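You operate a simulated robot arm through the tools that you are given. There is no shell and no other tool. Be economical: measure what you need, move in short steps, check, and stop when the job is done.

Carry out the task below with a simulated two-armed robot. There is one attempt and no reset: what you move stays moved.

## Task
On the cupboard side of the table, fold the beige towel in half and then in half again.

The check looks at the end state, three seconds after you hand in, the way a careful person would. Anything else that was tipped, shoved, dropped, spilled or broken makes it a failure. Flat cloth is picked up by pressing the open fingertips on it (5 to 10 N) and closing them slowly along it; thin cloth reads only 2 to 8 mm in the jaws.

## Robot
Two 7-joint arms with two-finger parallel grippers on one trunk, on a base that drives. Base frame: it is fixed to the floor where the robot stands at the start and does not move with it; the origin is under the middle of the robot, x ahead of it, y to its left, z up. Readings come in m, rad, newtons and seconds.
The left shoulder is at the start at [0.07, 0.134, 1.026], the right one opposite. Places, roughly: cupboard side of the table [0.5, 0, 0.8]. Payload 1.57 kg a hand.
The tool frame of a hand sits at the grasp point between the pads (the TCP): z along the fingers, y along the line on which they close. The tips reach 0.03 m beyond it. Largest opening 0.08 m; finger width 0.017, thickness 0.012; the body of the gripper, 0.04 by 0.082 m, starts 0.08 m behind the TCP.
Orientation is that of the tool frame in the base frame, as [roll, pitch, yaw] about the fixed x, y, z axes, in that order (R = Rz(yaw) Ry(pitch) Rx(roll)). With the fingers straight down and closing along the base's y, the tool's x points along the base's -x, its y along +y and its z along -z.

## Interface
- The arms move only by the tool play_rows. It takes "left_rows", "right_rows" or both (then of equal length, played together; a hand with none holds still); each is a list of rows, each a list of 3 entries, a list of its own where there are three numbers: the shift along the tool's x, y, z in m, then the turn, a rotation vector about the tool's x, y, z in rad, then the closure, from 0 (fully open) to 1 (shut). In form: [[[dx, dy, dz], [ax, ay, az], jaw], ...]. A call has 1 to 8 rows; each row is the pose to reach, as a shift and turn from the pose commanded when the call began, along the tool's axes at that moment. Rows are played at 5 a second. More than 0.05 m and 0.15 rad between two rows, or a gripper value outside its range, and nothing of the call is played. Where a pose cannot be reached the arm comes as near as it can. A force on the tool above 40 N (or 10 N above the force at the start of the call, whichever is more), or a blocked arm, ends the call early, and 0.2 s more pass. The fingers move at their own pace (about 0.153 m/s each) and stop on an object; they squeeze with about 20 N. The grip force told is the motor's: it shows also when the fingers shut on nothing. Time passes only in rows, and 0.2 s behind the last, so rows that repeat a pose let the fingers close. The reply holds the time, the measured pose of the TCP, the force on the tool along the base axes, the opening and the grip force, in the units named above and with some noise.
- Cameras (640 x 400 px; columns grow to the right, rows downward): "scene" is now at [0.1309, -0.017, 1.2445]; the picture's right is [-0.22, -0.98, 0.00], its down [-0.66, 0.15, -0.74] and it looks along [0.72, -0.16, -0.68] (base axes); focal length 236 px, centre (320, 200). "left" rides on the left gripper at [0.072, 0.007, -0.122] in its tool frame; the picture's right is [-0.09, 1.00, 0.00], its down [-0.84, -0.08, -0.54] and it looks along [-0.54, -0.05, 0.84] (tool axes); focal length 238 px, centre (320, 200). "right" rides on the right gripper at [0.072, -0.007, -0.122] in its tool frame; the picture's right is [0.09, 1.00, 0.00], its down [-0.84, 0.08, -0.54] and it looks along [-0.54, 0.05, 0.84] (tool axes); focal length 238 px, centre (320, 200). There is no depth. A picture from a camera that has moved, and an enlarged one, comes with that camera's place and axes in the base frame and with its lens.
- snapshot(camera): a new picture of that camera. It takes no simulated time.
- lift_body(by): slides the trunk up (or, below 0, down) by that many m; the arms and the scene camera ride with it, the base frame stays. It gives what a move gives, with no picture.
- drive_base(legs): drives the robot by 1 to 6 legs, each [ahead, left, turn to the left] in m, m and rad, along the robot's own axes; the way and the turn of a leg run together, so that a leg with both is an arc; at most 1.5 m and 3.142 rad a leg. The arms and the cameras ride along, it lands a little off, and it stops where it bumps. It gives what a move gives.
- turn_head(pan, tilt): turns the head with the scene camera to pan (to the left, within 1.501 rad either way) and tilt (down, from -0.506 to 1.204), counted from straight ahead of the robot. It gives what a move gives.
- close_up(camera, box): a new picture of the part [left, top, right, bottom] of that camera's present view, enlarged. It takes no simulated time.
- close_job(): hands the job in; it is judged then, once.

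Go step by step. Nothing tells you exact positions but the pictures and the camera data: compare them with the known pose of the tool, close in by small moves and look again before you grip or let go. The budget is 120 turns and 108 pictures, counting those below and the enlarged ones. Unless the task says otherwise, let go and move clear before handing in, and close with one line.

The tools are called as a command line: name --argument value ..., lists and objects as JSON in quotes. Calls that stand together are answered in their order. play_rows: Moves the arms, as the interface text tells. Its arguments: {"type":"object","properties":{"left_rows":{"type":"array","items":{"type":"array"}},"right_rows":{"type":"array","items":{"type":"array"}}},"required":[]} The other tools are called the same way: lift_body (by) slides the trunk up or down; drive_base (legs) drives the base; turn_head (pan, tilt) turns the head that bears the scene camera; snapshot (camera) takes a picture; close_up (camera, box) takes an enlarged picture of a part of a camera's view; close_job () hands the job in.

At the start:

```text
clock: 0.0
left_eef_pos: [0.4958, 0.2118, 0.935]
left_orientation: [3.141, -0.001, -3.142]
left_contact_force: [-0.3, 0.4, -1.2]
left_gripper_width: 0.0799
left_gripper_force: 0.1
right_eef_pos: [0.4884, -0.2334, 0.966]
right_orientation: [3.139, 0.0, -3.142]
right_contact_force: [-0.2, -0.2, -0.6]
right_gripper_width: 0.0801
right_gripper_force: 0.0
trunk travel left (down, up): [-0.6, 0.34]
robot x, y, heading: [0.0031, 0.0, -0.005]
head pan, tilt: [-0.218, 0.742]
```

scene: 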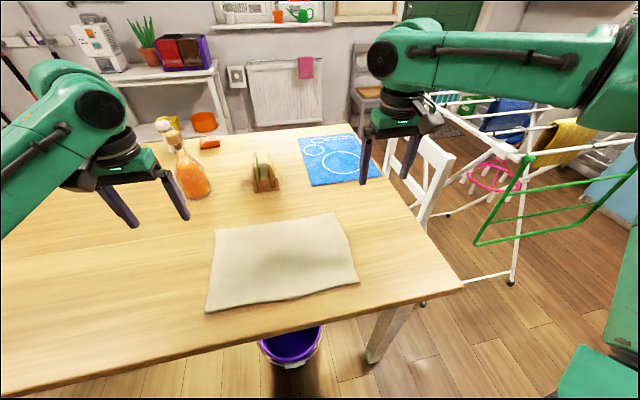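
right: 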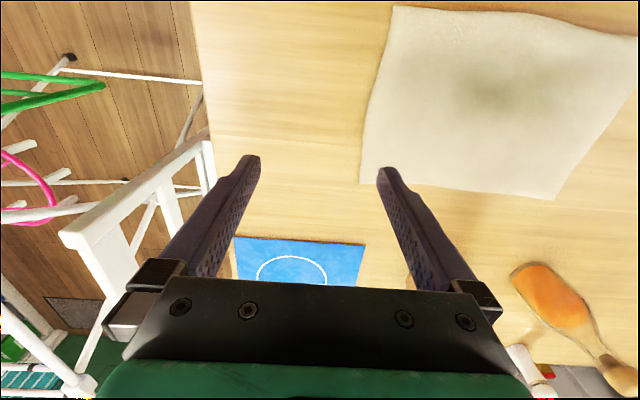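
left: 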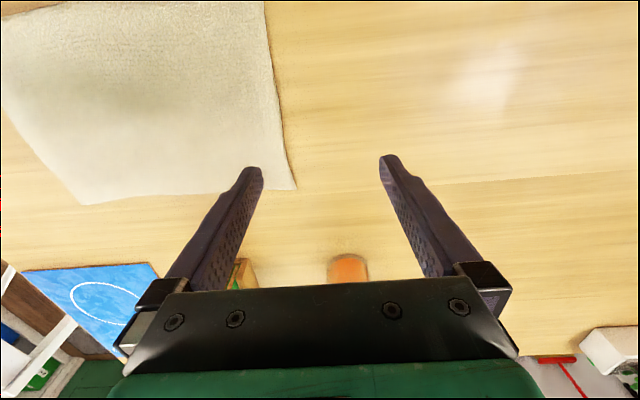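

The towel lies flat; combining the three views puts its surface near z≈0.75, spanning about x 0.37–0.60 and y −0.16–0.17. I'll move both hands above the two far corners, jaws half open, and look again.

play_rows --left_rows '[[[-0.022, -0.0155, 0.024], [0, 0, 0], 0.5], [[-0.0445, -0.031, 0.048], [0, 0, 0], 0.5], [[-0.067, -0.0465, 0.071], [0, 0, 0], 0.5], [[-0.089, -0.062, 0.095], [0, 0, 0], 0.5], [[-0.089, -0.062, 0.095], [0, 0, 0], 0.5]]' --right_rows '[[[-0.022, 0.023, 0.0315], [0, 0, 0], 0.5], [[-0.0435, 0.0465, 0.063], [0, 0, 0], 0.5], [[-0.065, 0.07, 0.0945], [0, 0, 0], 0.5], [[-0.087, 0.093, 0.126], [0, 0, 0], 0.5], [[-0.087, 0.093, 0.126], [0, 0, 0], 0.5]]'

snapshot --camera "left"

snapshot --camera "right"

snapshot --camera "scene"

```text
clock: 1.2
left_eef_pos: [0.5863, 0.1508, 0.8387]
left_orientation: [-3.141, -0.001, 3.141]
left_contact_force: [-0.3, -0.1, 0.7]
left_gripper_width: 0.0401
left_gripper_force: 0.1
right_eef_pos: [0.5325, -0.1656, 0.8485]
right_orientation: [3.141, 0.002, 3.14]
right_contact_force: [0.0, 0.1, -0.1]
right_gripper_width: 0.0401
right_gripper_force: 0.0
right hand out of reach, approached as far as the arm can: row 3, 4, 5
trunk travel left (down, up): [-0.6, 0.34]
robot x, y, heading: [0.0009, 0.0024, -0.001]
head pan, tilt: [-0.218, 0.742]
```

```text
104 pictures are left
camera left: at [0.5133, 0.157, 0.9618], right [0.09, 1.0, 0.0], down [0.84, -0.08, 0.54], along [0.54, -0.05, -0.84], focal length 238 px, centre (320, 200)
```

left: 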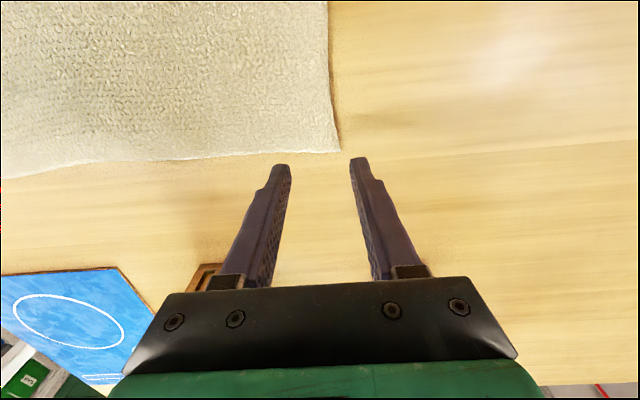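

```text
103 pictures are left
camera right: at [0.4601, -0.173, 0.9696], right [-0.09, 1.0, 0.0], down [0.84, 0.08, 0.54], along [0.54, 0.05, -0.84], focal length 238 px, centre (320, 200)
```

right: 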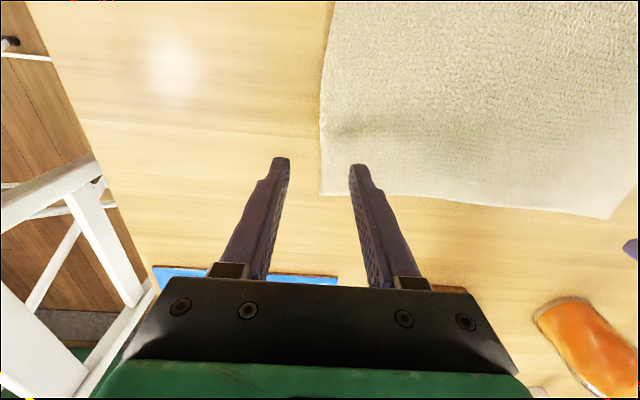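

```text
102 pictures are left
camera scene: at [0.1305, -0.0164, 1.2446], right [-0.22, -0.98, 0.0], down [-0.66, 0.15, -0.74], along [0.72, -0.16, -0.68], focal length 236 px, centre (320, 200)
```

scene: 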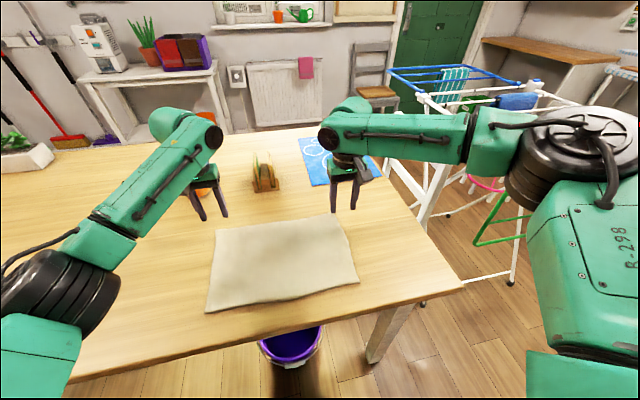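

The left hand is over its corner (≈[0.598, 0.168]); the right hand came up short of its corner (≈[0.595, −0.161]). I'll look down to see how much room the base has to drive closer.

turn_head --pan 0 --tilt 1.2

snapshot --camera "scene"

```text
clock: 2.1
left_eef_pos: [0.5848, 0.1502, 0.8376]
left_orientation: [-3.141, 0.0, 3.141]
left_contact_force: [-1.4, 1.1, 0.5]
left_gripper_width: 0.0399
left_gripper_force: 0.2
right_eef_pos: [0.5321, -0.1672, 0.8492]
right_orientation: [3.141, 0.003, 3.141]
right_contact_force: [0.4, -0.2, -0.7]
right_gripper_width: 0.0398
right_gripper_force: 0.0
trunk travel left (down, up): [-0.6, 0.34]
robot x, y, heading: [0.0013, -0.0019, -0.003]
head pan, tilt: [0.0, 1.201]
```

```text
101 pictures are left
camera scene: at [0.1057, 0.001, 1.2121], right [0.0, -1.0, 0.0], down [-0.93, 0.0, -0.36], along [0.36, 0.0, -0.93], focal length 236 px, centre (320, 200)
```

scene: 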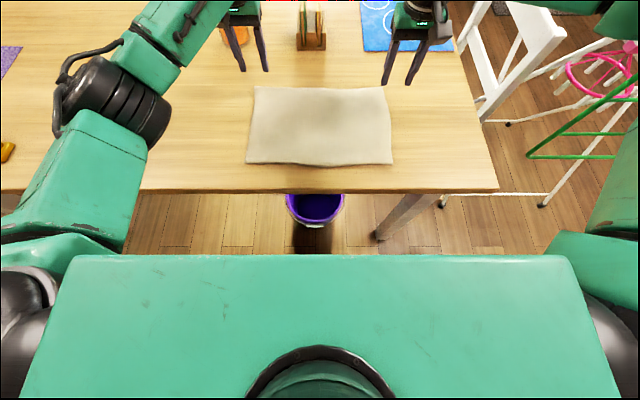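

The floor in front of the base is clear up to about x≈0.39, so a 7 cm drive ahead is safe. The hands ride along at a safe height.

drive_base --legs '[[0.07, 0, 0]]'

```text
clock: 3.1
left_eef_pos: [0.6541, 0.1506, 0.8393]
left_orientation: [3.142, 0.0, -3.142]
left_contact_force: [-0.3, 0.3, -0.4]
left_gripper_width: 0.0401
left_gripper_force: 0.0
right_eef_pos: [0.6021, -0.1663, 0.8493]
right_orientation: [3.141, 0.001, -3.139]
right_contact_force: [-0.4, -0.4, -0.1]
right_gripper_width: 0.0398
right_gripper_force: 0.0
trunk travel left (down, up): [-0.6, 0.34]
robot x, y, heading: [0.0693, 0.0003, -0.006]
head pan, tilt: [0.0, 1.201]
```

Now I bring both hands to just above the far corners.

play_rows --left_rows '[[[0.035, -0.001, 0.018], [0, 0, 0], 0.5], [[0.07, -0.003, 0.037], [0, 0, 0], 0.5], [[0.07, -0.003, 0.037], [0, 0, 0], 0.5]]' --right_rows '[[[0.01, 0.014, 0.024], [0, 0, 0], 0.5], [[0.021, 0.028, 0.047], [0, 0, 0], 0.5], [[0.021, 0.028, 0.047], [0, 0, 0], 0.5]]'

snapshot --camera "left"

snapshot --camera "right"

```text
clock: 3.9
left_eef_pos: [0.5849, 0.1476, 0.8007]
left_orientation: [-3.141, 0.001, 3.142]
left_contact_force: [0.1, 0.4, -0.8]
left_gripper_width: 0.0399
left_gripper_force: 0.0
right_eef_pos: [0.5744, -0.1429, 0.8048]
right_orientation: [3.141, 0.002, -3.139]
right_contact_force: [0.6, 0.2, -0.3]
right_gripper_width: 0.0397
right_gripper_force: 0.0
right hand out of reach, approached as far as the arm can: row 2, 3
trunk travel left (down, up): [-0.6, 0.34]
robot x, y, heading: [0.0684, 0.0017, 0.001]
head pan, tilt: [0.0, 1.201]
```

```text
100 pictures are left
camera left: at [0.5127, 0.154, 0.9248], right [0.09, 1.0, 0.0], down [0.84, -0.08, 0.54], along [0.54, -0.05, -0.84], focal length 238 px, centre (320, 200)
```

left: 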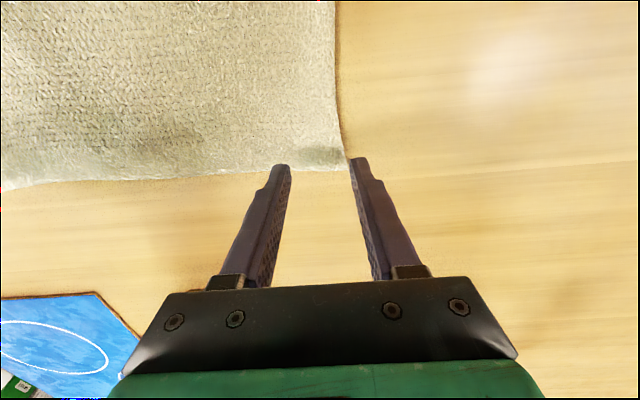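

```text
99 pictures are left
camera right: at [0.5017, -0.1499, 0.9252], right [-0.09, 1.0, 0.0], down [0.84, 0.08, 0.54], along [0.54, 0.05, -0.84], focal length 238 px, centre (320, 200)
```

right: 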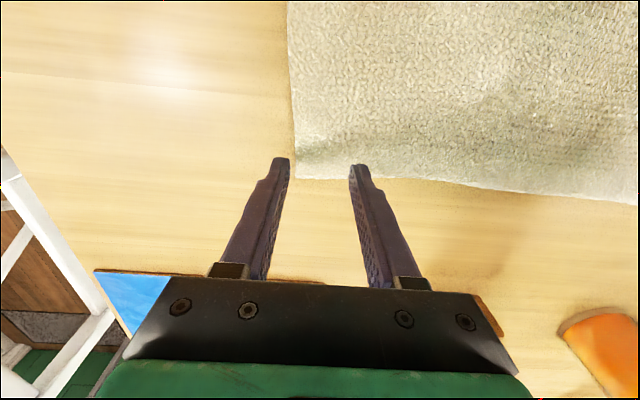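

Both hands sit over their corners, with the far edge about x 0.597. I'll lower gently toward contact and see whether the right arm can follow straight down.

play_rows --left_rows '[[[0, 0, 0.008], [0, 0, 0], 0.5], [[0, 0, 0.015], [0, 0, 0], 0.5]]' --right_rows '[[[0, 0, 0.008], [0, 0, 0], 0.5], [[0, 0, 0.017], [0, 0, 0], 0.5]]'

```text
clock: 4.5
left_eef_pos: [0.5841, 0.1473, 0.7872]
left_orientation: [3.141, 0.001, -3.141]
left_contact_force: [-0.3, 0.1, 0.1]
left_gripper_width: 0.04
left_gripper_force: 0.1
right_eef_pos: [0.5707, -0.1455, 0.7889]
right_orientation: [3.138, 0.002, -3.14]
right_contact_force: [0.2, -0.3, 0.1]
right_gripper_width: 0.0403
right_gripper_force: 0.1
right hand out of reach, approached as far as the arm can: row 2
trunk travel left (down, up): [-0.6, 0.34]
robot x, y, heading: [0.0698, -0.0017, 0.0]
head pan, tilt: [0.0, 1.201]
```

The right arm creeps back as it descends, so it's at its extension limit. I'll raise both hands 8 cm, then lower the trunk 8 cm to give it more reach.

play_rows --left_rows '[[[0, 0, -0.045], [0, 0, 0], 0.5], [[0, 0, -0.09], [0, 0, 0], 0.5]]' --right_rows '[[[0, 0, -0.045], [0, 0, 0], 0.5], [[0, 0, -0.09], [0, 0, 0], 0.5]]'

lift_body --by -0.08

```text
clock: 5.1
left_eef_pos: [0.5827, 0.1476, 0.8776]
left_orientation: [3.141, -0.003, 3.14]
left_contact_force: [0.4, 0.2, 0.2]
left_gripper_width: 0.0402
left_gripper_force: 0.0
right_eef_pos: [0.5698, -0.1453, 0.8804]
right_orientation: [-3.142, 0.001, -3.14]
right_contact_force: [0.1, -0.6, 0.3]
right_gripper_width: 0.04
right_gripper_force: 0.1
trunk travel left (down, up): [-0.6, 0.34]
robot x, y, heading: [0.0688, -0.0033, -0.001]
head pan, tilt: [0.0, 1.201]
```

```text
clock: 6.3
left_eef_pos: [0.5839, 0.1477, 0.7975]
left_orientation: [-3.141, 0.0, -3.141]
left_contact_force: [0.1, 0.1, -0.2]
left_gripper_width: 0.0399
left_gripper_force: 0.0
right_eef_pos: [0.57, -0.1466, 0.8002]
right_orientation: [3.14, 0.003, -3.14]
right_contact_force: [-0.1, -0.3, -0.6]
right_gripper_width: 0.0399
right_gripper_force: 0.0
trunk travel left (down, up): [-0.52, 0.42]
robot x, y, heading: [0.0724, -0.0026, 0.003]
head pan, tilt: [0.0, 1.201]
```

play_rows --left_rows '[[[0, 0, 0.006], [0, 0, 0], 0.5], [[0, 0, 0.0125], [0, 0, 0], 0.5]]' --right_rows '[[[-0.007, 0.003, 0.005], [0, 0, 0], 0.5], [[-0.014, 0.0065, 0.015], [0, 0, 0], 0.5]]'

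snapshot --camera "left"

snapshot --camera "right"

```text
clock: 6.9
left_eef_pos: [0.5819, 0.1478, 0.7844]
left_orientation: [-3.141, 0.001, -3.142]
left_contact_force: [0.2, -0.5, 0.6]
left_gripper_width: 0.0399
left_gripper_force: 0.1
right_eef_pos: [0.5864, -0.1392, 0.7835]
right_orientation: [3.14, 0.001, -3.14]
right_contact_force: [0.4, 0.5, 2.4]
right_gripper_width: 0.0399
right_gripper_force: 0.0
trunk travel left (down, up): [-0.52, 0.42]
robot x, y, heading: [0.0707, 0.0024, -0.002]
head pan, tilt: [0.0, 1.201]
```

```text
98 pictures are left
camera left: at [0.5117, 0.1543, 0.9084], right [0.09, 1.0, 0.0], down [0.84, -0.08, 0.54], along [0.54, -0.05, -0.84], focal length 238 px, centre (320, 200)
```

left: 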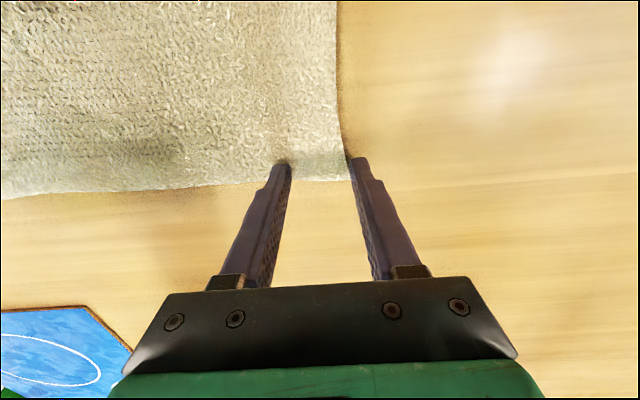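

```text
97 pictures are left
camera right: at [0.5121, -0.1469, 0.9053], right [-0.09, 1.0, 0.0], down [0.84, 0.08, 0.54], along [0.54, 0.05, -0.84], focal length 238 px, centre (320, 200)
```

right: 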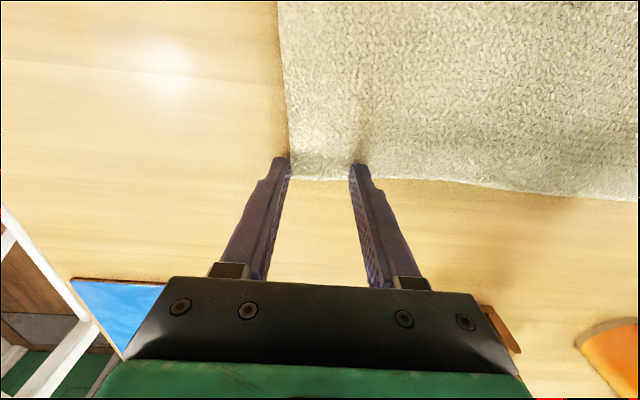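

Contact is at TCP z≈0.783. The outer fingers are on the very edge, so I shift both hands about 1 cm inward (clear of the cloth), then press down.

play_rows --left_rows '[[[0, -0.005, -0.004], [0, 0, 0], 0.5], [[0.002, -0.011, -0.004], [0, 0, 0], 0.5], [[0.002, -0.011, 0], [0, 0, 0], 0.5]]' --right_rows '[[[0, 0.0, -0.006], [0, 0, 0], 0.5], [[0.006, 0.01, -0.006], [0, 0, 0], 0.5], [[0.006, 0.01, 0], [0, 0, 0], 0.5]]'

play_rows --left_rows '[[[0, 0, 0.002], [0, 0, 0], 0.5], [[0, 0, 0.003], [0, 0, 0], 0.5]]' --right_rows '[[[0, 0, 0.001], [0, 0, 0], 0.5], [[0, 0, 0.002], [0, 0, 0], 0.5]]'

```text
clock: 7.7
left_eef_pos: [0.5811, 0.1368, 0.7857]
left_orientation: [3.141, -0.001, 3.14]
left_contact_force: [0.2, -0.3, 1.3]
left_gripper_width: 0.0401
left_gripper_force: 0.1
right_eef_pos: [0.5778, -0.1291, 0.7866]
right_orientation: [3.14, 0.001, -3.14]
right_contact_force: [0.9, -0.9, 1.3]
right_gripper_width: 0.0398
right_gripper_force: 0.0
trunk travel left (down, up): [-0.52, 0.42]
robot x, y, heading: [0.0682, -0.0008, 0.0]
head pan, tilt: [0.0, 1.201]
```

```text
clock: 8.3
left_eef_pos: [0.5817, 0.1369, 0.7822]
left_orientation: [-3.141, 0.007, 3.14]
left_contact_force: [2.1, -0.2, 10.1]
left_gripper_width: 0.0398
left_gripper_force: 0.1
right_eef_pos: [0.5791, -0.1299, 0.7836]
right_orientation: [3.141, 0.005, -3.141]
right_contact_force: [1.4, 0.3, 5.2]
right_gripper_width: 0.0398
right_gripper_force: 0.1
trunk travel left (down, up): [-0.52, 0.42]
robot x, y, heading: [0.0687, -0.0023, 0.003]
head pan, tilt: [0.0, 1.201]
```

Left presses at 10 N, right at 5 N. Now I close both jaws slowly.

play_rows --left_rows '[[[0, 0, 0], [0, 0, 0], 0.58], [[0, 0, 0], [0, 0, 0], 0.66], [[0, 0, 0], [0, 0, 0], 0.74], [[0, 0, 0], [0, 0, 0], 0.82], [[0, 0, 0], [0, 0, 0], 0.9], [[0, 0, 0], [0, 0, 0], 0.96], [[0, 0, 0], [0, 0, 0], 1], [[0, 0, 0], [0, 0, 0], 1]]' --right_rows '[[[0, 0, 0.001], [0, 0, 0], 0.58], [[0, 0, 0.001], [0, 0, 0], 0.66], [[0, 0, 0.001], [0, 0, 0], 0.74], [[0, 0, 0.001], [0, 0, 0], 0.82], [[0, 0, 0.001], [0, 0, 0], 0.9], [[0, 0, 0.001], [0, 0, 0], 0.96], [[0, 0, 0.001], [0, 0, 0], 1], [[0, 0, 0.001], [0, 0, 0], 1]]'

snapshot --camera "left"

snapshot --camera "right"

```text
clock: 10.1
left_eef_pos: [0.5805, 0.1381, 0.7838]
left_orientation: [3.14, 0.004, -3.141]
left_contact_force: [-0.1, 1.5, 11.4]
left_gripper_width: 0.0
left_gripper_force: 20.4
right_eef_pos: [0.5767, -0.1298, 0.7834]
right_orientation: [3.14, 0.007, -3.14]
right_contact_force: [0.5, 1.0, 11.0]
right_gripper_width: 0.0047
right_gripper_force: 20.0
trunk travel left (down, up): [-0.52, 0.42]
robot x, y, heading: [0.0703, 0.0018, 0.002]
head pan, tilt: [0.0, 1.201]
```

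```text
96 pictures are left
camera left: at [0.5076, 0.144, 0.9064], right [0.09, 1.0, 0.0], down [0.83, -0.08, 0.54], along [0.54, -0.05, -0.84], focal length 238 px, centre (320, 200)
```

left: 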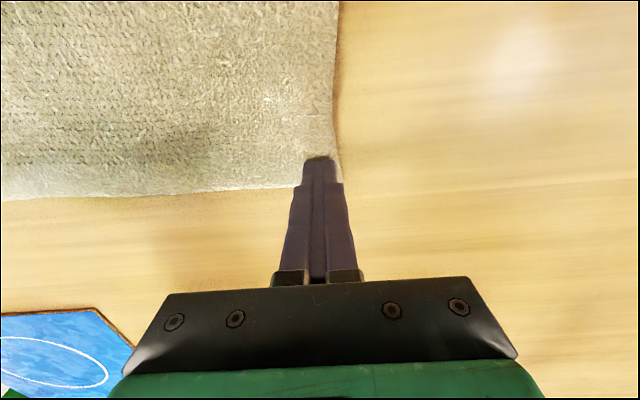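

```text
95 pictures are left
camera right: at [0.5036, -0.1363, 0.9042], right [-0.09, 1.0, 0.0], down [0.83, 0.08, 0.55], along [0.54, 0.05, -0.84], focal length 238 px, centre (320, 200)
```

right: 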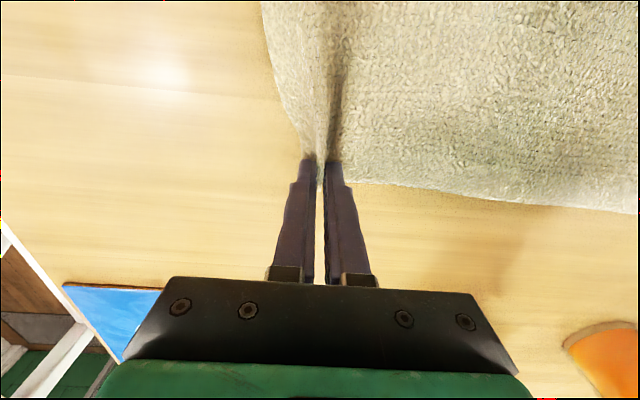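

The right hand has the cloth (4.7 mm); the left slipped and shut on nothing. I reopen the left wider, slightly further in, and retry with the right holding still.

play_rows --left_rows '[[[0, 0, -0.012], [0, 0, 0], 1], [[0.003, -0.004, -0.012], [0, 0, 0], 0.35], [[0.003, -0.006, -0.008], [0, 0, 0], 0.35], [[0.003, -0.006, -0.003], [0, 0, 0], 0.35], [[0.003, -0.006, 0], [0, 0, 0], 0.35]]'

snapshot --camera "left"

```text
clock: 11.3
left_eef_pos: [0.5778, 0.1311, 0.7843]
left_orientation: [3.142, 0.003, -3.141]
left_contact_force: [-1.0, 0.4, 4.2]
left_gripper_width: 0.0519
left_gripper_force: 0.0
right_eef_pos: [0.5765, -0.1296, 0.7827]
right_orientation: [3.141, 0.005, -3.14]
right_contact_force: [-1.2, -0.3, 14.6]
right_gripper_width: 0.0048
right_gripper_force: 19.9
trunk travel left (down, up): [-0.52, 0.42]
robot x, y, heading: [0.0684, -0.0017, -0.001]
head pan, tilt: [0.0, 1.201]
```

```text
94 pictures are left
camera left: at [0.5048, 0.1378, 0.9067], right [0.09, 1.0, 0.0], down [0.83, -0.08, 0.55], along [0.54, -0.05, -0.84], focal length 238 px, centre (320, 200)
```

left: 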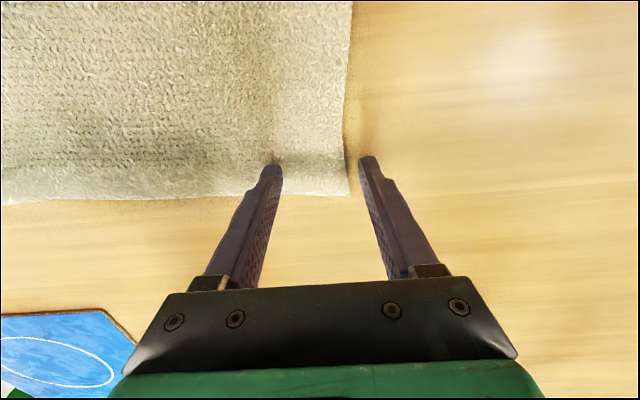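

The towel's left edge has crept inward to y≈0.152, so the outer finger is off the cloth. I lift, shift the left hand 18 mm inward, and press again.

play_rows --left_rows '[[[0, 0, -0.012], [0, 0, 0], 0.35], [[0, -0.018, -0.012], [0, 0, 0], 0.4], [[0, -0.018, -0.004], [0, 0, 0], 0.4], [[0, -0.018, 0], [0, 0, 0], 0.4], [[0, -0.018, 0.002], [0, 0, 0], 0.4], [[0, -0.018, 0.002], [0, 0, 0], 0.4]]'

snapshot --camera "left"

```text
clock: 12.7
left_eef_pos: [0.5774, 0.1127, 0.7821]
left_orientation: [-3.139, 0.006, -3.14]
left_contact_force: [2.5, 1.8, 20.0]
left_gripper_width: 0.0478
left_gripper_force: 0.0
right_eef_pos: [0.5775, -0.1284, 0.7829]
right_orientation: [3.139, 0.006, -3.14]
right_contact_force: [2.6, 0.4, 9.5]
right_gripper_width: 0.0047
right_gripper_force: 20.5
trunk travel left (down, up): [-0.52, 0.42]
robot x, y, heading: [0.0694, -0.0037, -0.0]
head pan, tilt: [0.0, 1.201]
```

```text
93 pictures are left
camera left: at [0.5043, 0.1198, 0.9058], right [0.09, 1.0, 0.0], down [0.83, -0.08, 0.55], along [0.55, -0.05, -0.84], focal length 238 px, centre (320, 200)
```

left: 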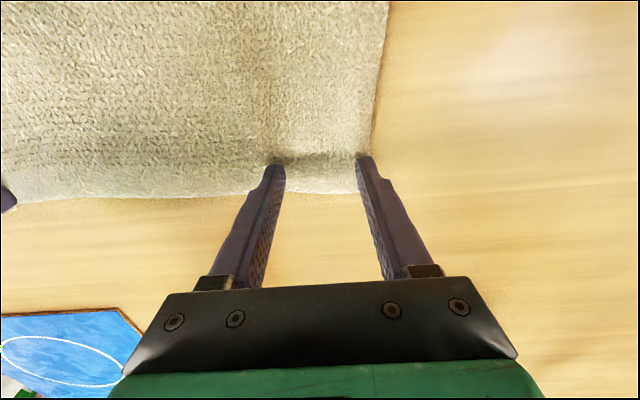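

Force is a bit high (20 N); I back off and move a touch inward, then close slowly.

play_rows --left_rows '[[[0, 0, -0.008], [0, 0, 0], 0.45], [[0, -0.006, -0.005], [0, 0, 0], 0.45], [[0, -0.006, -0.001], [0, 0, 0], 0.45], [[0, -0.006, -0.001], [0, 0, 0], 0.5]]'

play_rows --left_rows '[[[0, 0, 0], [0, 0, 0], 0.57], [[0, 0, 0], [0, 0, 0], 0.64], [[0, 0, 0], [0, 0, 0], 0.71], [[0, 0, 0], [0, 0, 0], 0.78], [[0, 0, 0], [0, 0, 0], 0.85], [[0, 0, 0], [0, 0, 0], 0.92], [[0, 0, 0], [0, 0, 0], 1], [[0, 0, 0], [0, 0, 0], 1]]'

snapshot --camera "left"

```text
clock: 13.7
left_eef_pos: [0.5769, 0.1072, 0.7828]
left_orientation: [-3.139, 0.005, -3.14]
left_contact_force: [-0.6, -0.3, 14.2]
left_gripper_width: 0.037
left_gripper_force: 0.1
right_eef_pos: [0.5772, -0.1286, 0.783]
right_orientation: [3.14, 0.005, -3.139]
right_contact_force: [1.3, 0.7, 11.5]
right_gripper_width: 0.0046
right_gripper_force: 20.4
trunk travel left (down, up): [-0.52, 0.42]
robot x, y, heading: [0.0692, 0.0004, 0.002]
head pan, tilt: [0.0, 1.201]
```

```text
clock: 15.5
left_eef_pos: [0.577, 0.1058, 0.7827]
left_orientation: [-3.141, 0.004, 3.141]
left_contact_force: [0.5, -3.7, 19.7]
left_gripper_width: 0.0052
left_gripper_force: 20.1
right_eef_pos: [0.5769, -0.1291, 0.7839]
right_orientation: [3.14, 0.005, -3.14]
right_contact_force: [2.5, 4.3, 9.5]
right_gripper_width: 0.005
right_gripper_force: 19.9
trunk travel left (down, up): [-0.52, 0.42]
robot x, y, heading: [0.0691, 0.0019, -0.005]
head pan, tilt: [0.0, 1.201]
```

```text
92 pictures are left
camera left: at [0.5043, 0.113, 0.9059], right [0.09, 1.0, 0.0], down [0.83, -0.08, 0.55], along [0.54, -0.05, -0.84], focal length 238 px, centre (320, 200)
```

left: 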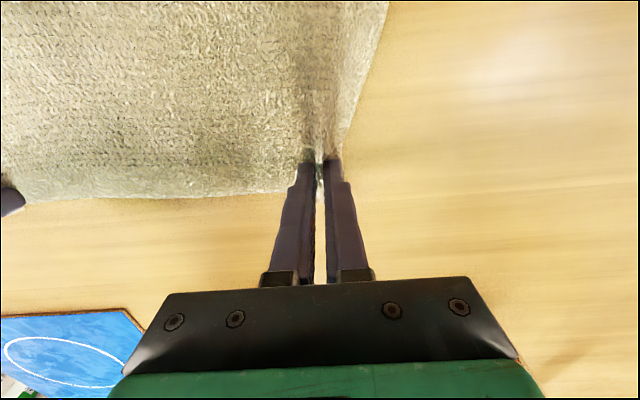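

Both hands hold the far edge (about 5 mm each). I'll carry it up along an arc toward the near side, tilting the fingers forward so the margin flips over.

play_rows --left_rows '[[[0.008, 0, -0.0276], [0, -0.12, 0], 1], [[0.0243, 0, -0.052], [0, -0.24, 0], 1], [[0.0477, 0, -0.0709], [0, -0.36, 0], 1], [[0.0761, 0, -0.0822], [0, -0.48, 0], 1], [[0.1069, 0, -0.0848], [0, -0.6, 0], 1]]' --right_rows '[[[0.008, 0, -0.0276], [0, -0.12, 0], 1], [[0.0243, 0, -0.052], [0, -0.24, 0], 1], [[0.0477, 0, -0.0709], [0, -0.36, 0], 1], [[0.0761, 0, -0.0822], [0, -0.48, 0], 1], [[0.1069, 0, -0.0848], [0, -0.6, 0], 1]]'

snapshot --camera "scene"

snapshot --camera "left"

```text
clock: 16.7
left_eef_pos: [0.4964, 0.1275, 0.867]
left_orientation: [-3.129, 0.595, -3.141]
left_contact_force: [-0.3, -30.5, -0.7]
left_gripper_width: 0.0067
left_gripper_force: 20.3
left hand out of reach, approached as far as the arm can: row 5
right_eef_pos: [0.4924, -0.1262, 0.866]
right_orientation: [3.133, 0.525, -3.134]
right_contact_force: [1.0, 31.1, 0.2]
right_gripper_width: 0.0067
right_gripper_force: 19.7
right hand out of reach, approached as far as the arm can: row 5
trunk travel left (down, up): [-0.52, 0.42]
robot x, y, heading: [0.0696, 0.0002, -0.0]
head pan, tilt: [0.0, 1.201]
```

```text
91 pictures are left
camera scene: at [0.1752, 0.0029, 1.132], right [0.0, -1.0, 0.0], down [-0.93, 0.0, -0.36], along [0.36, 0.0, -0.93], focal length 236 px, centre (320, 200)
```

scene: 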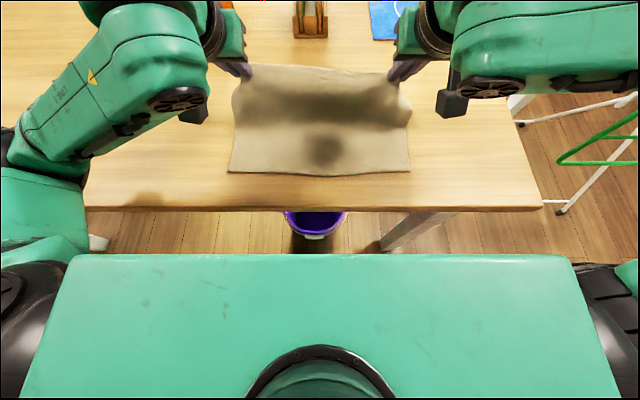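

```text
90 pictures are left
camera left: at [0.3683, 0.1359, 0.9292], right [0.08, 1.0, 0.04], down [0.39, -0.07, 0.92], along [0.92, -0.06, -0.39], focal length 238 px, centre (320, 200)
```

left: 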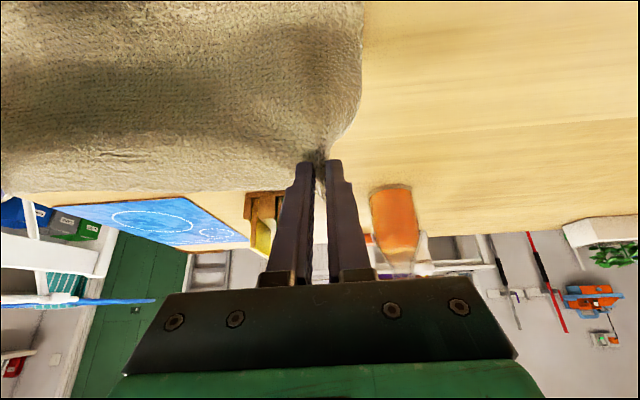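

The hands drifted apart and stretch the edge sideways (30 N), and the arms are too close to the body to continue. I ease the hands inward, then let a backward base drive carry the fold onward.

play_rows --left_rows '[[[0, -0.006, 0], [0, 0, 0], 1], [[0, -0.012, 0], [0, 0, 0], 1]]' --right_rows '[[[0, 0.003, 0], [0, 0, 0], 1], [[0, 0.006, 0], [0, 0, 0], 1]]'

```text
clock: 17.3
left_eef_pos: [0.4976, 0.1193, 0.868]
left_orientation: [-3.141, 0.601, -3.138]
left_contact_force: [-1.1, -13.7, -0.1]
left_gripper_width: 0.0049
left_gripper_force: 19.6
right_eef_pos: [0.4929, -0.1245, 0.8632]
right_orientation: [3.141, 0.522, 3.138]
right_contact_force: [0.7, 12.9, -0.2]
right_gripper_width: 0.005
right_gripper_force: 20.1
trunk travel left (down, up): [-0.52, 0.42]
robot x, y, heading: [0.0679, -0.0018, -0.0]
head pan, tilt: [0.0, 1.201]
```

drive_base --legs '[[-0.06, 0, 0]]'

snapshot --camera "scene"

```text
clock: 18.3
left_eef_pos: [0.4367, 0.118, 0.8696]
left_orientation: [-3.141, 0.598, 3.141]
left_contact_force: [-0.5, -11.1, 0.0]
left_gripper_width: 0.0053
left_gripper_force: 20.4
right_eef_pos: [0.4326, -0.1239, 0.865]
right_orientation: [3.14, 0.522, 3.142]
right_contact_force: [0.3, 11.4, 0.3]
right_gripper_width: 0.0048
right_gripper_force: 19.8
trunk travel left (down, up): [-0.52, 0.42]
robot x, y, heading: [0.0096, -0.0004, -0.001]
head pan, tilt: [0.0, 1.201]
```

```text
89 pictures are left
camera scene: at [0.1132, 0.001, 1.1322], right [0.0, -1.0, 0.0], down [-0.93, 0.0, -0.36], along [0.36, 0.0, -0.93], focal length 236 px, centre (320, 200)
```

scene: 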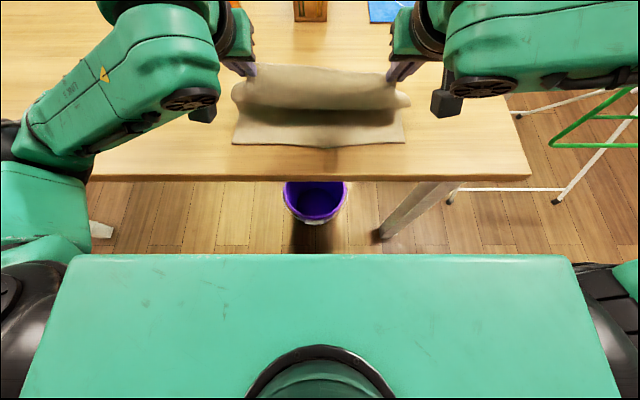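

The fold is coming over nicely with the near edge unmoved (x≈0.374). I lower 5 cm and back up a bit more.

lift_body --by -0.05

drive_base --legs '[[-0.05, 0, 0]]'

snapshot --camera "scene"

snapshot --camera "left"

```text
clock: 19.2
left_eef_pos: [0.4375, 0.1178, 0.819]
left_orientation: [-3.139, 0.601, -3.141]
left_contact_force: [-0.1, -11.1, 0.1]
left_gripper_width: 0.0052
left_gripper_force: 20.3
right_eef_pos: [0.432, -0.1229, 0.8137]
right_orientation: [3.14, 0.522, 3.141]
right_contact_force: [0.7, 10.4, 0.6]
right_gripper_width: 0.0048
right_gripper_force: 20.3
trunk travel left (down, up): [-0.47, 0.47]
robot x, y, heading: [0.0115, -0.0003, 0.001]
head pan, tilt: [0.0, 1.201]
```

```text
clock: 20.1
left_eef_pos: [0.3865, 0.1183, 0.8199]
left_orientation: [3.141, 0.6, 3.14]
left_contact_force: [0.1, -11.4, -0.8]
left_gripper_width: 0.0051
left_gripper_force: 20.0
right_eef_pos: [0.3814, -0.1237, 0.8149]
right_orientation: [3.14, 0.522, -3.142]
right_contact_force: [0.0, 10.8, 0.8]
right_gripper_width: 0.0048
right_gripper_force: 19.6
trunk travel left (down, up): [-0.47, 0.47]
robot x, y, heading: [-0.0389, 0.001, 0.001]
head pan, tilt: [0.0, 1.201]
```

```text
88 pictures are left
camera scene: at [0.0633, 0.001, 1.0822], right [0.0, -1.0, 0.0], down [-0.93, 0.0, -0.36], along [0.36, 0.0, -0.93], focal length 236 px, centre (320, 200)
```

scene: 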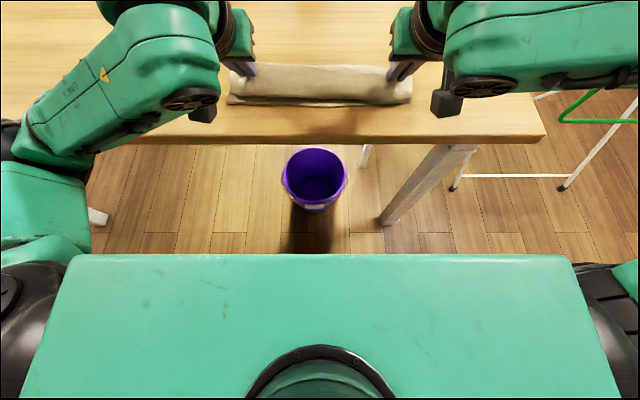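

```text
87 pictures are left
camera left: at [0.2582, 0.1247, 0.8801], right [0.08, 1.0, 0.05], down [0.38, -0.08, 0.92], along [0.92, -0.05, -0.39], focal length 238 px, centre (320, 200)
```

left: 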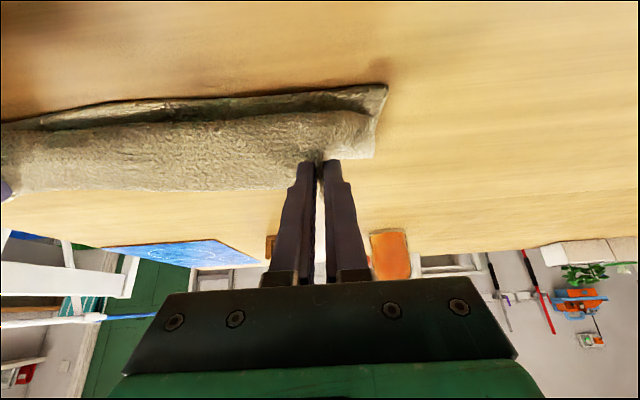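

The top edge is nearly over the bottom edge. I back up 1.2 cm more and lower 3 cm to lay it down.

lift_body --by -0.02

drive_base --legs '[[-0.013, 0, 0]]'

lift_body --by -0.012

snapshot --camera "left"

snapshot --camera "right"

```text
clock: 20.8
left_eef_pos: [0.3868, 0.1176, 0.7978]
left_orientation: [-3.139, 0.601, -3.141]
left_contact_force: [-0.7, -9.2, 0.6]
left_gripper_width: 0.005
left_gripper_force: 20.3
right_eef_pos: [0.3819, -0.1226, 0.7944]
right_orientation: [3.137, 0.522, -3.14]
right_contact_force: [1.5, 10.4, 2.6]
right_gripper_width: 0.005
right_gripper_force: 19.7
trunk travel left (down, up): [-0.45, 0.49]
robot x, y, heading: [-0.0423, -0.0, -0.002]
head pan, tilt: [0.0, 1.201]
```

```text
clock: 21.5
left_eef_pos: [0.3733, 0.1189, 0.7982]
left_orientation: [-3.139, 0.6, -3.141]
left_contact_force: [-0.5, -10.9, 0.9]
left_gripper_width: 0.0049
left_gripper_force: 20.1
right_eef_pos: [0.3695, -0.1231, 0.7947]
right_orientation: [3.14, 0.524, -3.141]
right_contact_force: [1.0, 11.3, 1.8]
right_gripper_width: 0.005
right_gripper_force: 20.0
trunk travel left (down, up): [-0.45, 0.49]
robot x, y, heading: [-0.0543, 0.0013, 0.003]
head pan, tilt: [0.0, 1.201]
```

```text
clock: 22.1
left_eef_pos: [0.3725, 0.1174, 0.7898]
left_orientation: [-3.138, 0.607, -3.14]
left_contact_force: [3.7, -11.3, 15.5]
left_gripper_width: 0.0049
left_gripper_force: 19.6
right_eef_pos: [0.3685, -0.1218, 0.7864]
right_orientation: [3.137, 0.536, -3.141]
right_contact_force: [6.5, 9.9, 25.6]
right_gripper_width: 0.0046
right_gripper_force: 19.9
trunk travel left (down, up): [-0.438, 0.502]
robot x, y, heading: [-0.0537, -0.001, 0.002]
head pan, tilt: [0.0, 1.201]
```

```text
86 pictures are left
camera left: at [0.2437, 0.1244, 0.8501], right [0.08, 1.0, 0.05], down [0.38, -0.07, 0.92], along [0.92, -0.05, -0.38], focal length 238 px, centre (320, 200)
```

left: 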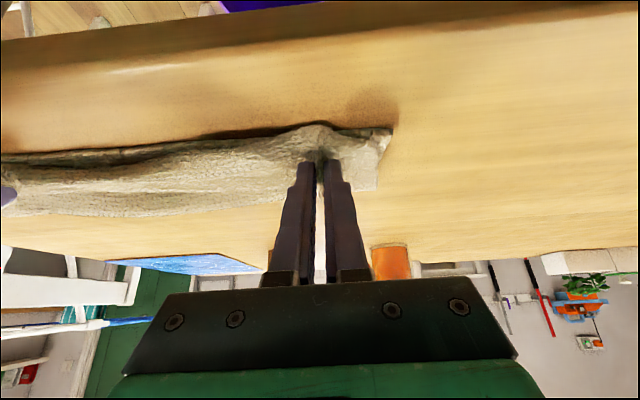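

```text
85 pictures are left
camera right: at [0.2446, -0.13, 0.8548], right [-0.08, 1.0, -0.04], down [0.44, 0.07, 0.89], along [0.89, 0.06, -0.45], focal length 238 px, centre (320, 200)
```

right: 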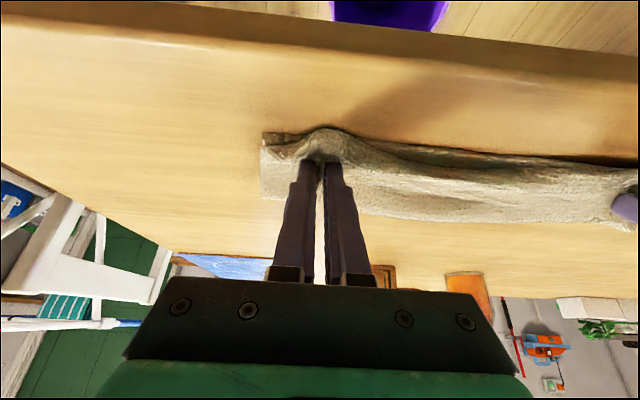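

Touchdown, with the margins lying at the near edge. I ease off, open the jaws and withdraw along the fingers.

lift_body --by 0.006

play_rows --left_rows '[[[0, 0, 0], [0, 0, 0], 0.85], [[0, 0, 0], [0, 0, 0], 0.75], [[0, 0, -0.015], [0, 0, 0], 0.7], [[0, 0, -0.04], [0, 0, 0], 0.6], [[0, 0, -0.07], [0, 0, 0], 0.5]]' --right_rows '[[[0, 0, 0], [0, 0, 0], 0.85], [[0, 0, 0], [0, 0, 0], 0.75], [[0, 0, -0.015], [0, 0, 0], 0.7], [[0, 0, -0.04], [0, 0, 0], 0.6], [[0, 0, -0.07], [0, 0, 0], 0.5]]'

snapshot --camera "left"

snapshot --camera "right"

```text
clock: 22.7
left_eef_pos: [0.3732, 0.1177, 0.7915]
left_orientation: [-3.141, 0.6, 3.139]
left_contact_force: [-0.7, -11.6, 3.6]
left_gripper_width: 0.0049
left_gripper_force: 19.8
right_eef_pos: [0.3686, -0.1216, 0.7872]
right_orientation: [3.137, 0.522, -3.139]
right_contact_force: [4.6, 13.2, 14.9]
right_gripper_width: 0.0047
right_gripper_force: 20.0
trunk travel left (down, up): [-0.444, 0.496]
robot x, y, heading: [-0.0538, -0.0013, -0.002]
head pan, tilt: [0.0, 1.201]
```

```text
clock: 23.9
left_eef_pos: [0.3534, 0.1097, 0.8361]
left_orientation: [-3.14, 0.603, 3.132]
left_contact_force: [-0.6, 0.0, 0.6]
left_gripper_width: 0.0398
left_gripper_force: 0.0
left hand out of reach, approached as far as the arm can: row 3, 4, 5
right_eef_pos: [0.3328, -0.1238, 0.8494]
right_orientation: [3.14, 0.522, -3.142]
right_contact_force: [-0.5, -0.4, 0.5]
right_gripper_width: 0.0399
right_gripper_force: 0.1
trunk travel left (down, up): [-0.444, 0.496]
robot x, y, heading: [-0.0503, 0.0009, -0.002]
head pan, tilt: [0.0, 1.201]
```

```text
84 pictures are left
camera left: at [0.2257, 0.1176, 0.8963], right [0.09, 1.0, 0.05], down [0.38, -0.08, 0.92], along [0.92, -0.06, -0.38], focal length 238 px, centre (320, 200)
```

left: 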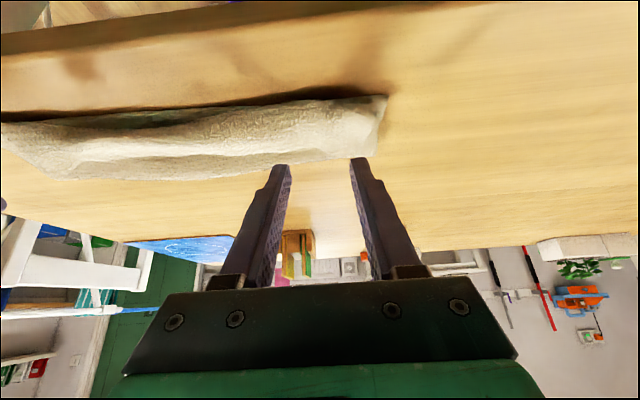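

```text
83 pictures are left
camera right: at [0.2087, -0.1311, 0.9187], right [-0.08, 1.0, -0.04], down [0.45, 0.08, 0.89], along [0.89, 0.05, -0.46], focal length 238 px, centre (320, 200)
```

right: 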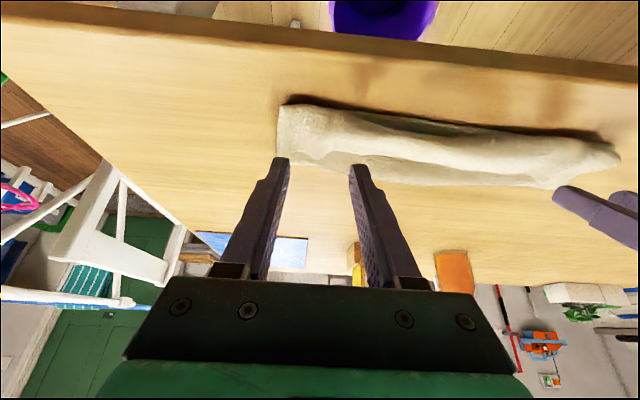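

Both hands let go and the towel is folded once. I raise the trunk for a clear look from above.

lift_body --by 0.2

turn_head --pan 0 --tilt 0.85

close_up --camera "scene" --box '[160, 100, 480, 300]'

```text
clock: 26.1
left_eef_pos: [0.3551, 0.1091, 1.0357]
left_orientation: [-3.137, 0.601, 3.135]
left_contact_force: [0.3, 0.1, 0.0]
left_gripper_width: 0.04
left_gripper_force: 0.1
right_eef_pos: [0.3347, -0.1221, 1.0494]
right_orientation: [3.137, 0.522, 3.141]
right_contact_force: [-0.5, 0.0, 0.2]
right_gripper_width: 0.0398
right_gripper_force: 0.0
trunk travel left (down, up): [-0.644, 0.296]
robot x, y, heading: [-0.0547, 0.0009, -0.002]
head pan, tilt: [0.0, 1.201]
```

```text
clock: 26.9
left_eef_pos: [0.356, 0.1114, 1.0347]
left_orientation: [-3.14, 0.602, 3.134]
left_contact_force: [0.2, 0.6, 0.6]
left_gripper_width: 0.0403
left_gripper_force: 0.1
right_eef_pos: [0.3336, -0.1234, 1.049]
right_orientation: [3.14, 0.522, 3.14]
right_contact_force: [0.0, -0.6, 0.2]
right_gripper_width: 0.04
right_gripper_force: 0.0
trunk travel left (down, up): [-0.644, 0.296]
robot x, y, heading: [-0.0558, 0.001, 0.002]
head pan, tilt: [0.0, 0.85]
```

```text
2.00 times, centred on (320, 200) of scene
camera zoom: at [0.0736, 0.001, 1.2797], right [0.0, -1.0, 0.0], down [-0.75, 0.0, -0.66], along [0.66, 0.0, -0.75], focal length 472 px, centre (320, 200)
```

zoom: 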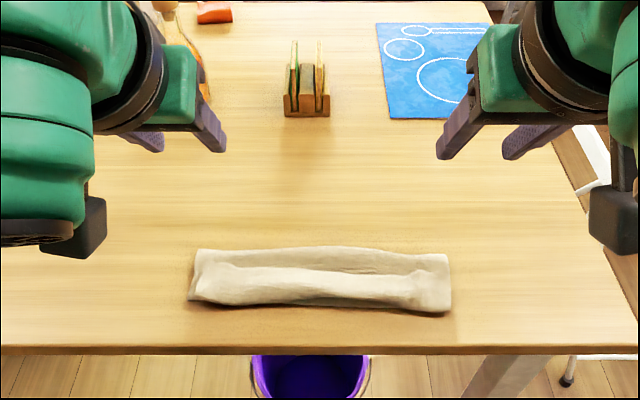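

close_up --camera "scene" --box '[245, 215, 395, 265]'

snapshot --camera "right"

snapshot --camera "left"

```text
4.27 times, centred on (320, 240) of scene
camera zoom: at [0.0736, 0.001, 1.2797], right [0.0, -1.0, 0.0], down [-0.75, 0.0, -0.66], along [0.66, 0.0, -0.75], focal length 1007 px, centre (320, 29)
```

zoom: 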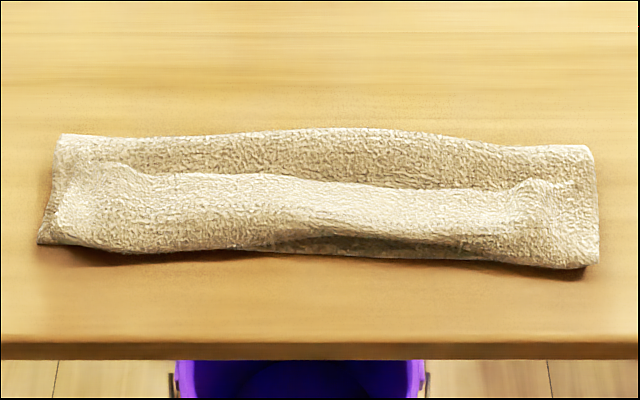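

```text
80 pictures are left
camera right: at [0.2108, -0.1305, 1.1182], right [-0.08, 1.0, -0.04], down [0.46, 0.08, 0.89], along [0.89, 0.05, -0.46], focal length 238 px, centre (320, 200)
```

right: 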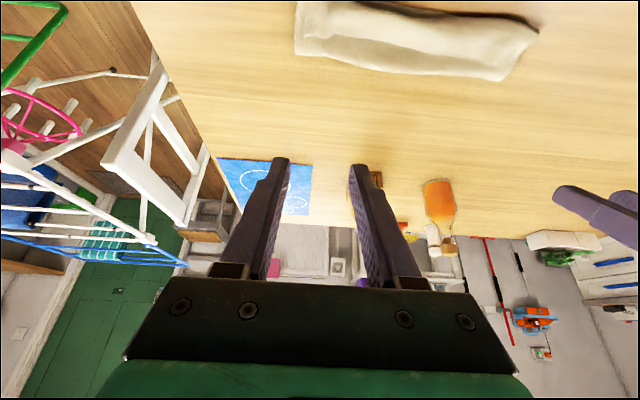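

```text
79 pictures are left
camera left: at [0.2274, 0.1183, 1.0958], right [0.09, 1.0, 0.05], down [0.38, -0.08, 0.92], along [0.92, -0.06, -0.39], focal length 238 px, centre (320, 200)
```

left: 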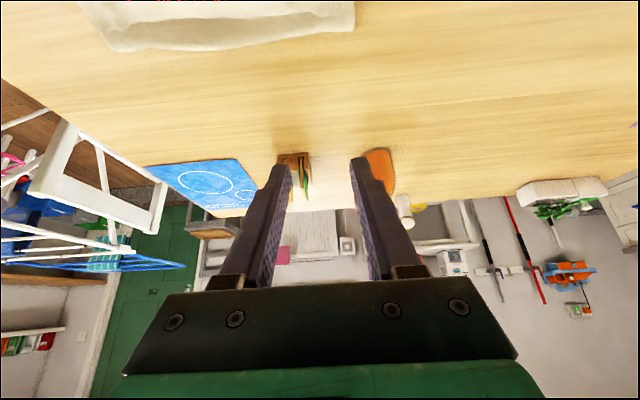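

The towel is now a strip, but only about 8 cm deep instead of 11, so there is slack or a tucked margin. I'll lower again for a close look at the near edge.

lift_body --by -0.17

close_up --camera "left" --box '[80, 30, 400, 200]'

close_up --camera "right" --box '[240, 30, 560, 200]'

```text
clock: 28.8
left_eef_pos: [0.3552, 0.1106, 0.8652]
left_orientation: [-3.14, 0.603, 3.133]
left_contact_force: [-0.7, -0.4, -0.4]
left_gripper_width: 0.04
left_gripper_force: 0.0
right_eef_pos: [0.333, -0.1229, 0.8793]
right_orientation: [3.138, 0.522, -3.141]
right_contact_force: [0.1, 0.4, 0.0]
right_gripper_width: 0.0401
right_gripper_force: 0.0
trunk travel left (down, up): [-0.474, 0.466]
robot x, y, heading: [-0.055, 0.003, 0.004]
head pan, tilt: [0.0, 0.85]
```

```text
2.00 times, centred on (240, 115) of left
camera zoom: at [0.2274, 0.1183, 0.9258], right [0.09, 1.0, 0.05], down [0.38, -0.08, 0.92], along [0.92, -0.06, -0.39], focal length 477 px, centre (480, 370)
```

zoom: 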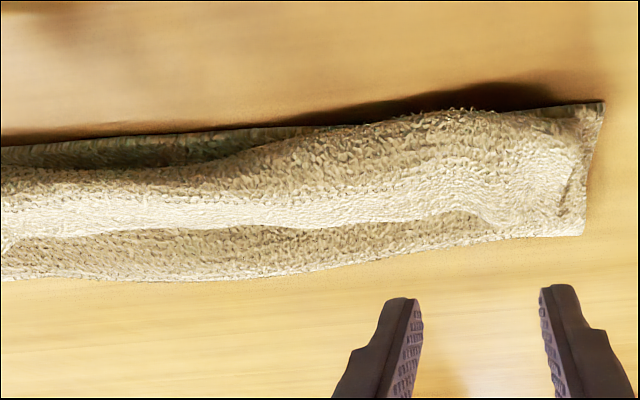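

```text
2.00 times, centred on (400, 115) of right
camera zoom: at [0.2107, -0.1305, 0.9483], right [-0.08, 1.0, -0.04], down [0.46, 0.08, 0.89], along [0.89, 0.05, -0.46], focal length 477 px, centre (160, 370)
```

zoom: 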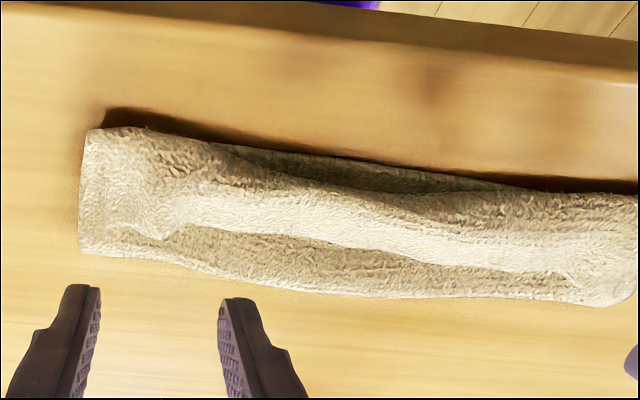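

The front margin of the top layer is curled under, and the crease sits too far forward. Pressing on the top near the crease and dragging away (+x) should unroll both; first I bring the hands upright with shut jaws over the strip.

play_rows --left_rows '[[[-0.0116, -0.006, 0.014], [0, 0.15, 0], 1], [[-0.0232, -0.0125, 0.028], [0, 0.3, 0], 1], [[-0.035, -0.019, 0.042], [0, 0.45, 0], 1], [[-0.0465, -0.025, 0.056], [0, 0.6, 0], 1], [[-0.0465, -0.025, 0.056], [0, 0.6, 0], 1]]' --right_rows '[[[-0.016, 0.009, 0.019], [0, 0.13, 0], 1], [[-0.0315, 0.019, 0.038], [0, 0.26, 0], 1], [[-0.047, 0.028, 0.057], [0, 0.39, 0], 1], [[-0.063, 0.038, 0.0754], [0, 0.52, 0], 1], [[-0.063, 0.038, 0.0754], [0, 0.52, 0], 1]]'

snapshot --camera "left"

snapshot --camera "right"

```text
clock: 30.0
left_eef_pos: [0.4245, 0.0844, 0.8453]
left_orientation: [-3.137, 0.005, 3.131]
left_contact_force: [0.4, 0.0, 0.4]
left_gripper_width: 0.0
left_gripper_force: 20.4
right_eef_pos: [0.4157, -0.0963, 0.8427]
right_orientation: [3.137, 0.004, 3.141]
right_contact_force: [-0.7, 0.3, 0.0]
right_gripper_width: 0.0
right_gripper_force: 19.8
right hand out of reach, approached as far as the arm can: row 4, 5
trunk travel left (down, up): [-0.474, 0.466]
robot x, y, heading: [-0.0583, -0.0007, 0.002]
head pan, tilt: [0.0, 0.85]
```

```text
76 pictures are left
camera left: at [0.3518, 0.0926, 0.9691], right [0.1, 0.99, 0.0], down [0.83, -0.08, 0.54], along [0.54, -0.06, -0.84], focal length 238 px, centre (320, 200)
```

left: 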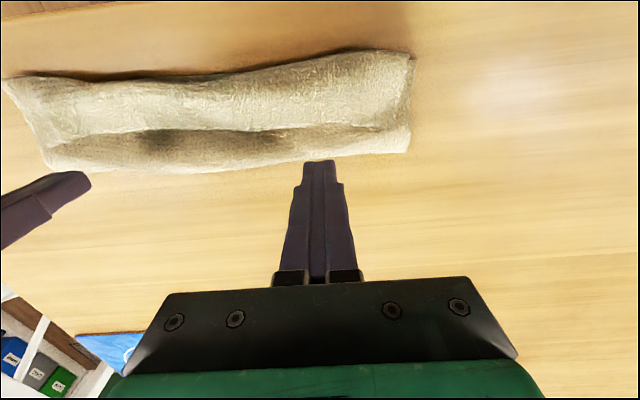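

```text
75 pictures are left
camera right: at [0.3429, -0.1029, 0.963], right [-0.09, 1.0, 0.0], down [0.83, 0.08, 0.55], along [0.54, 0.05, -0.84], focal length 238 px, centre (320, 200)
```

right: 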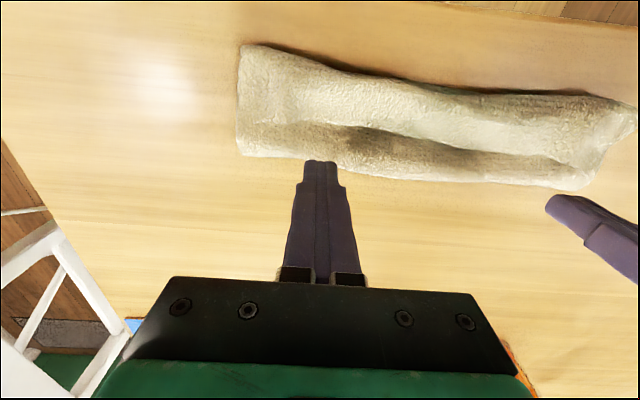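

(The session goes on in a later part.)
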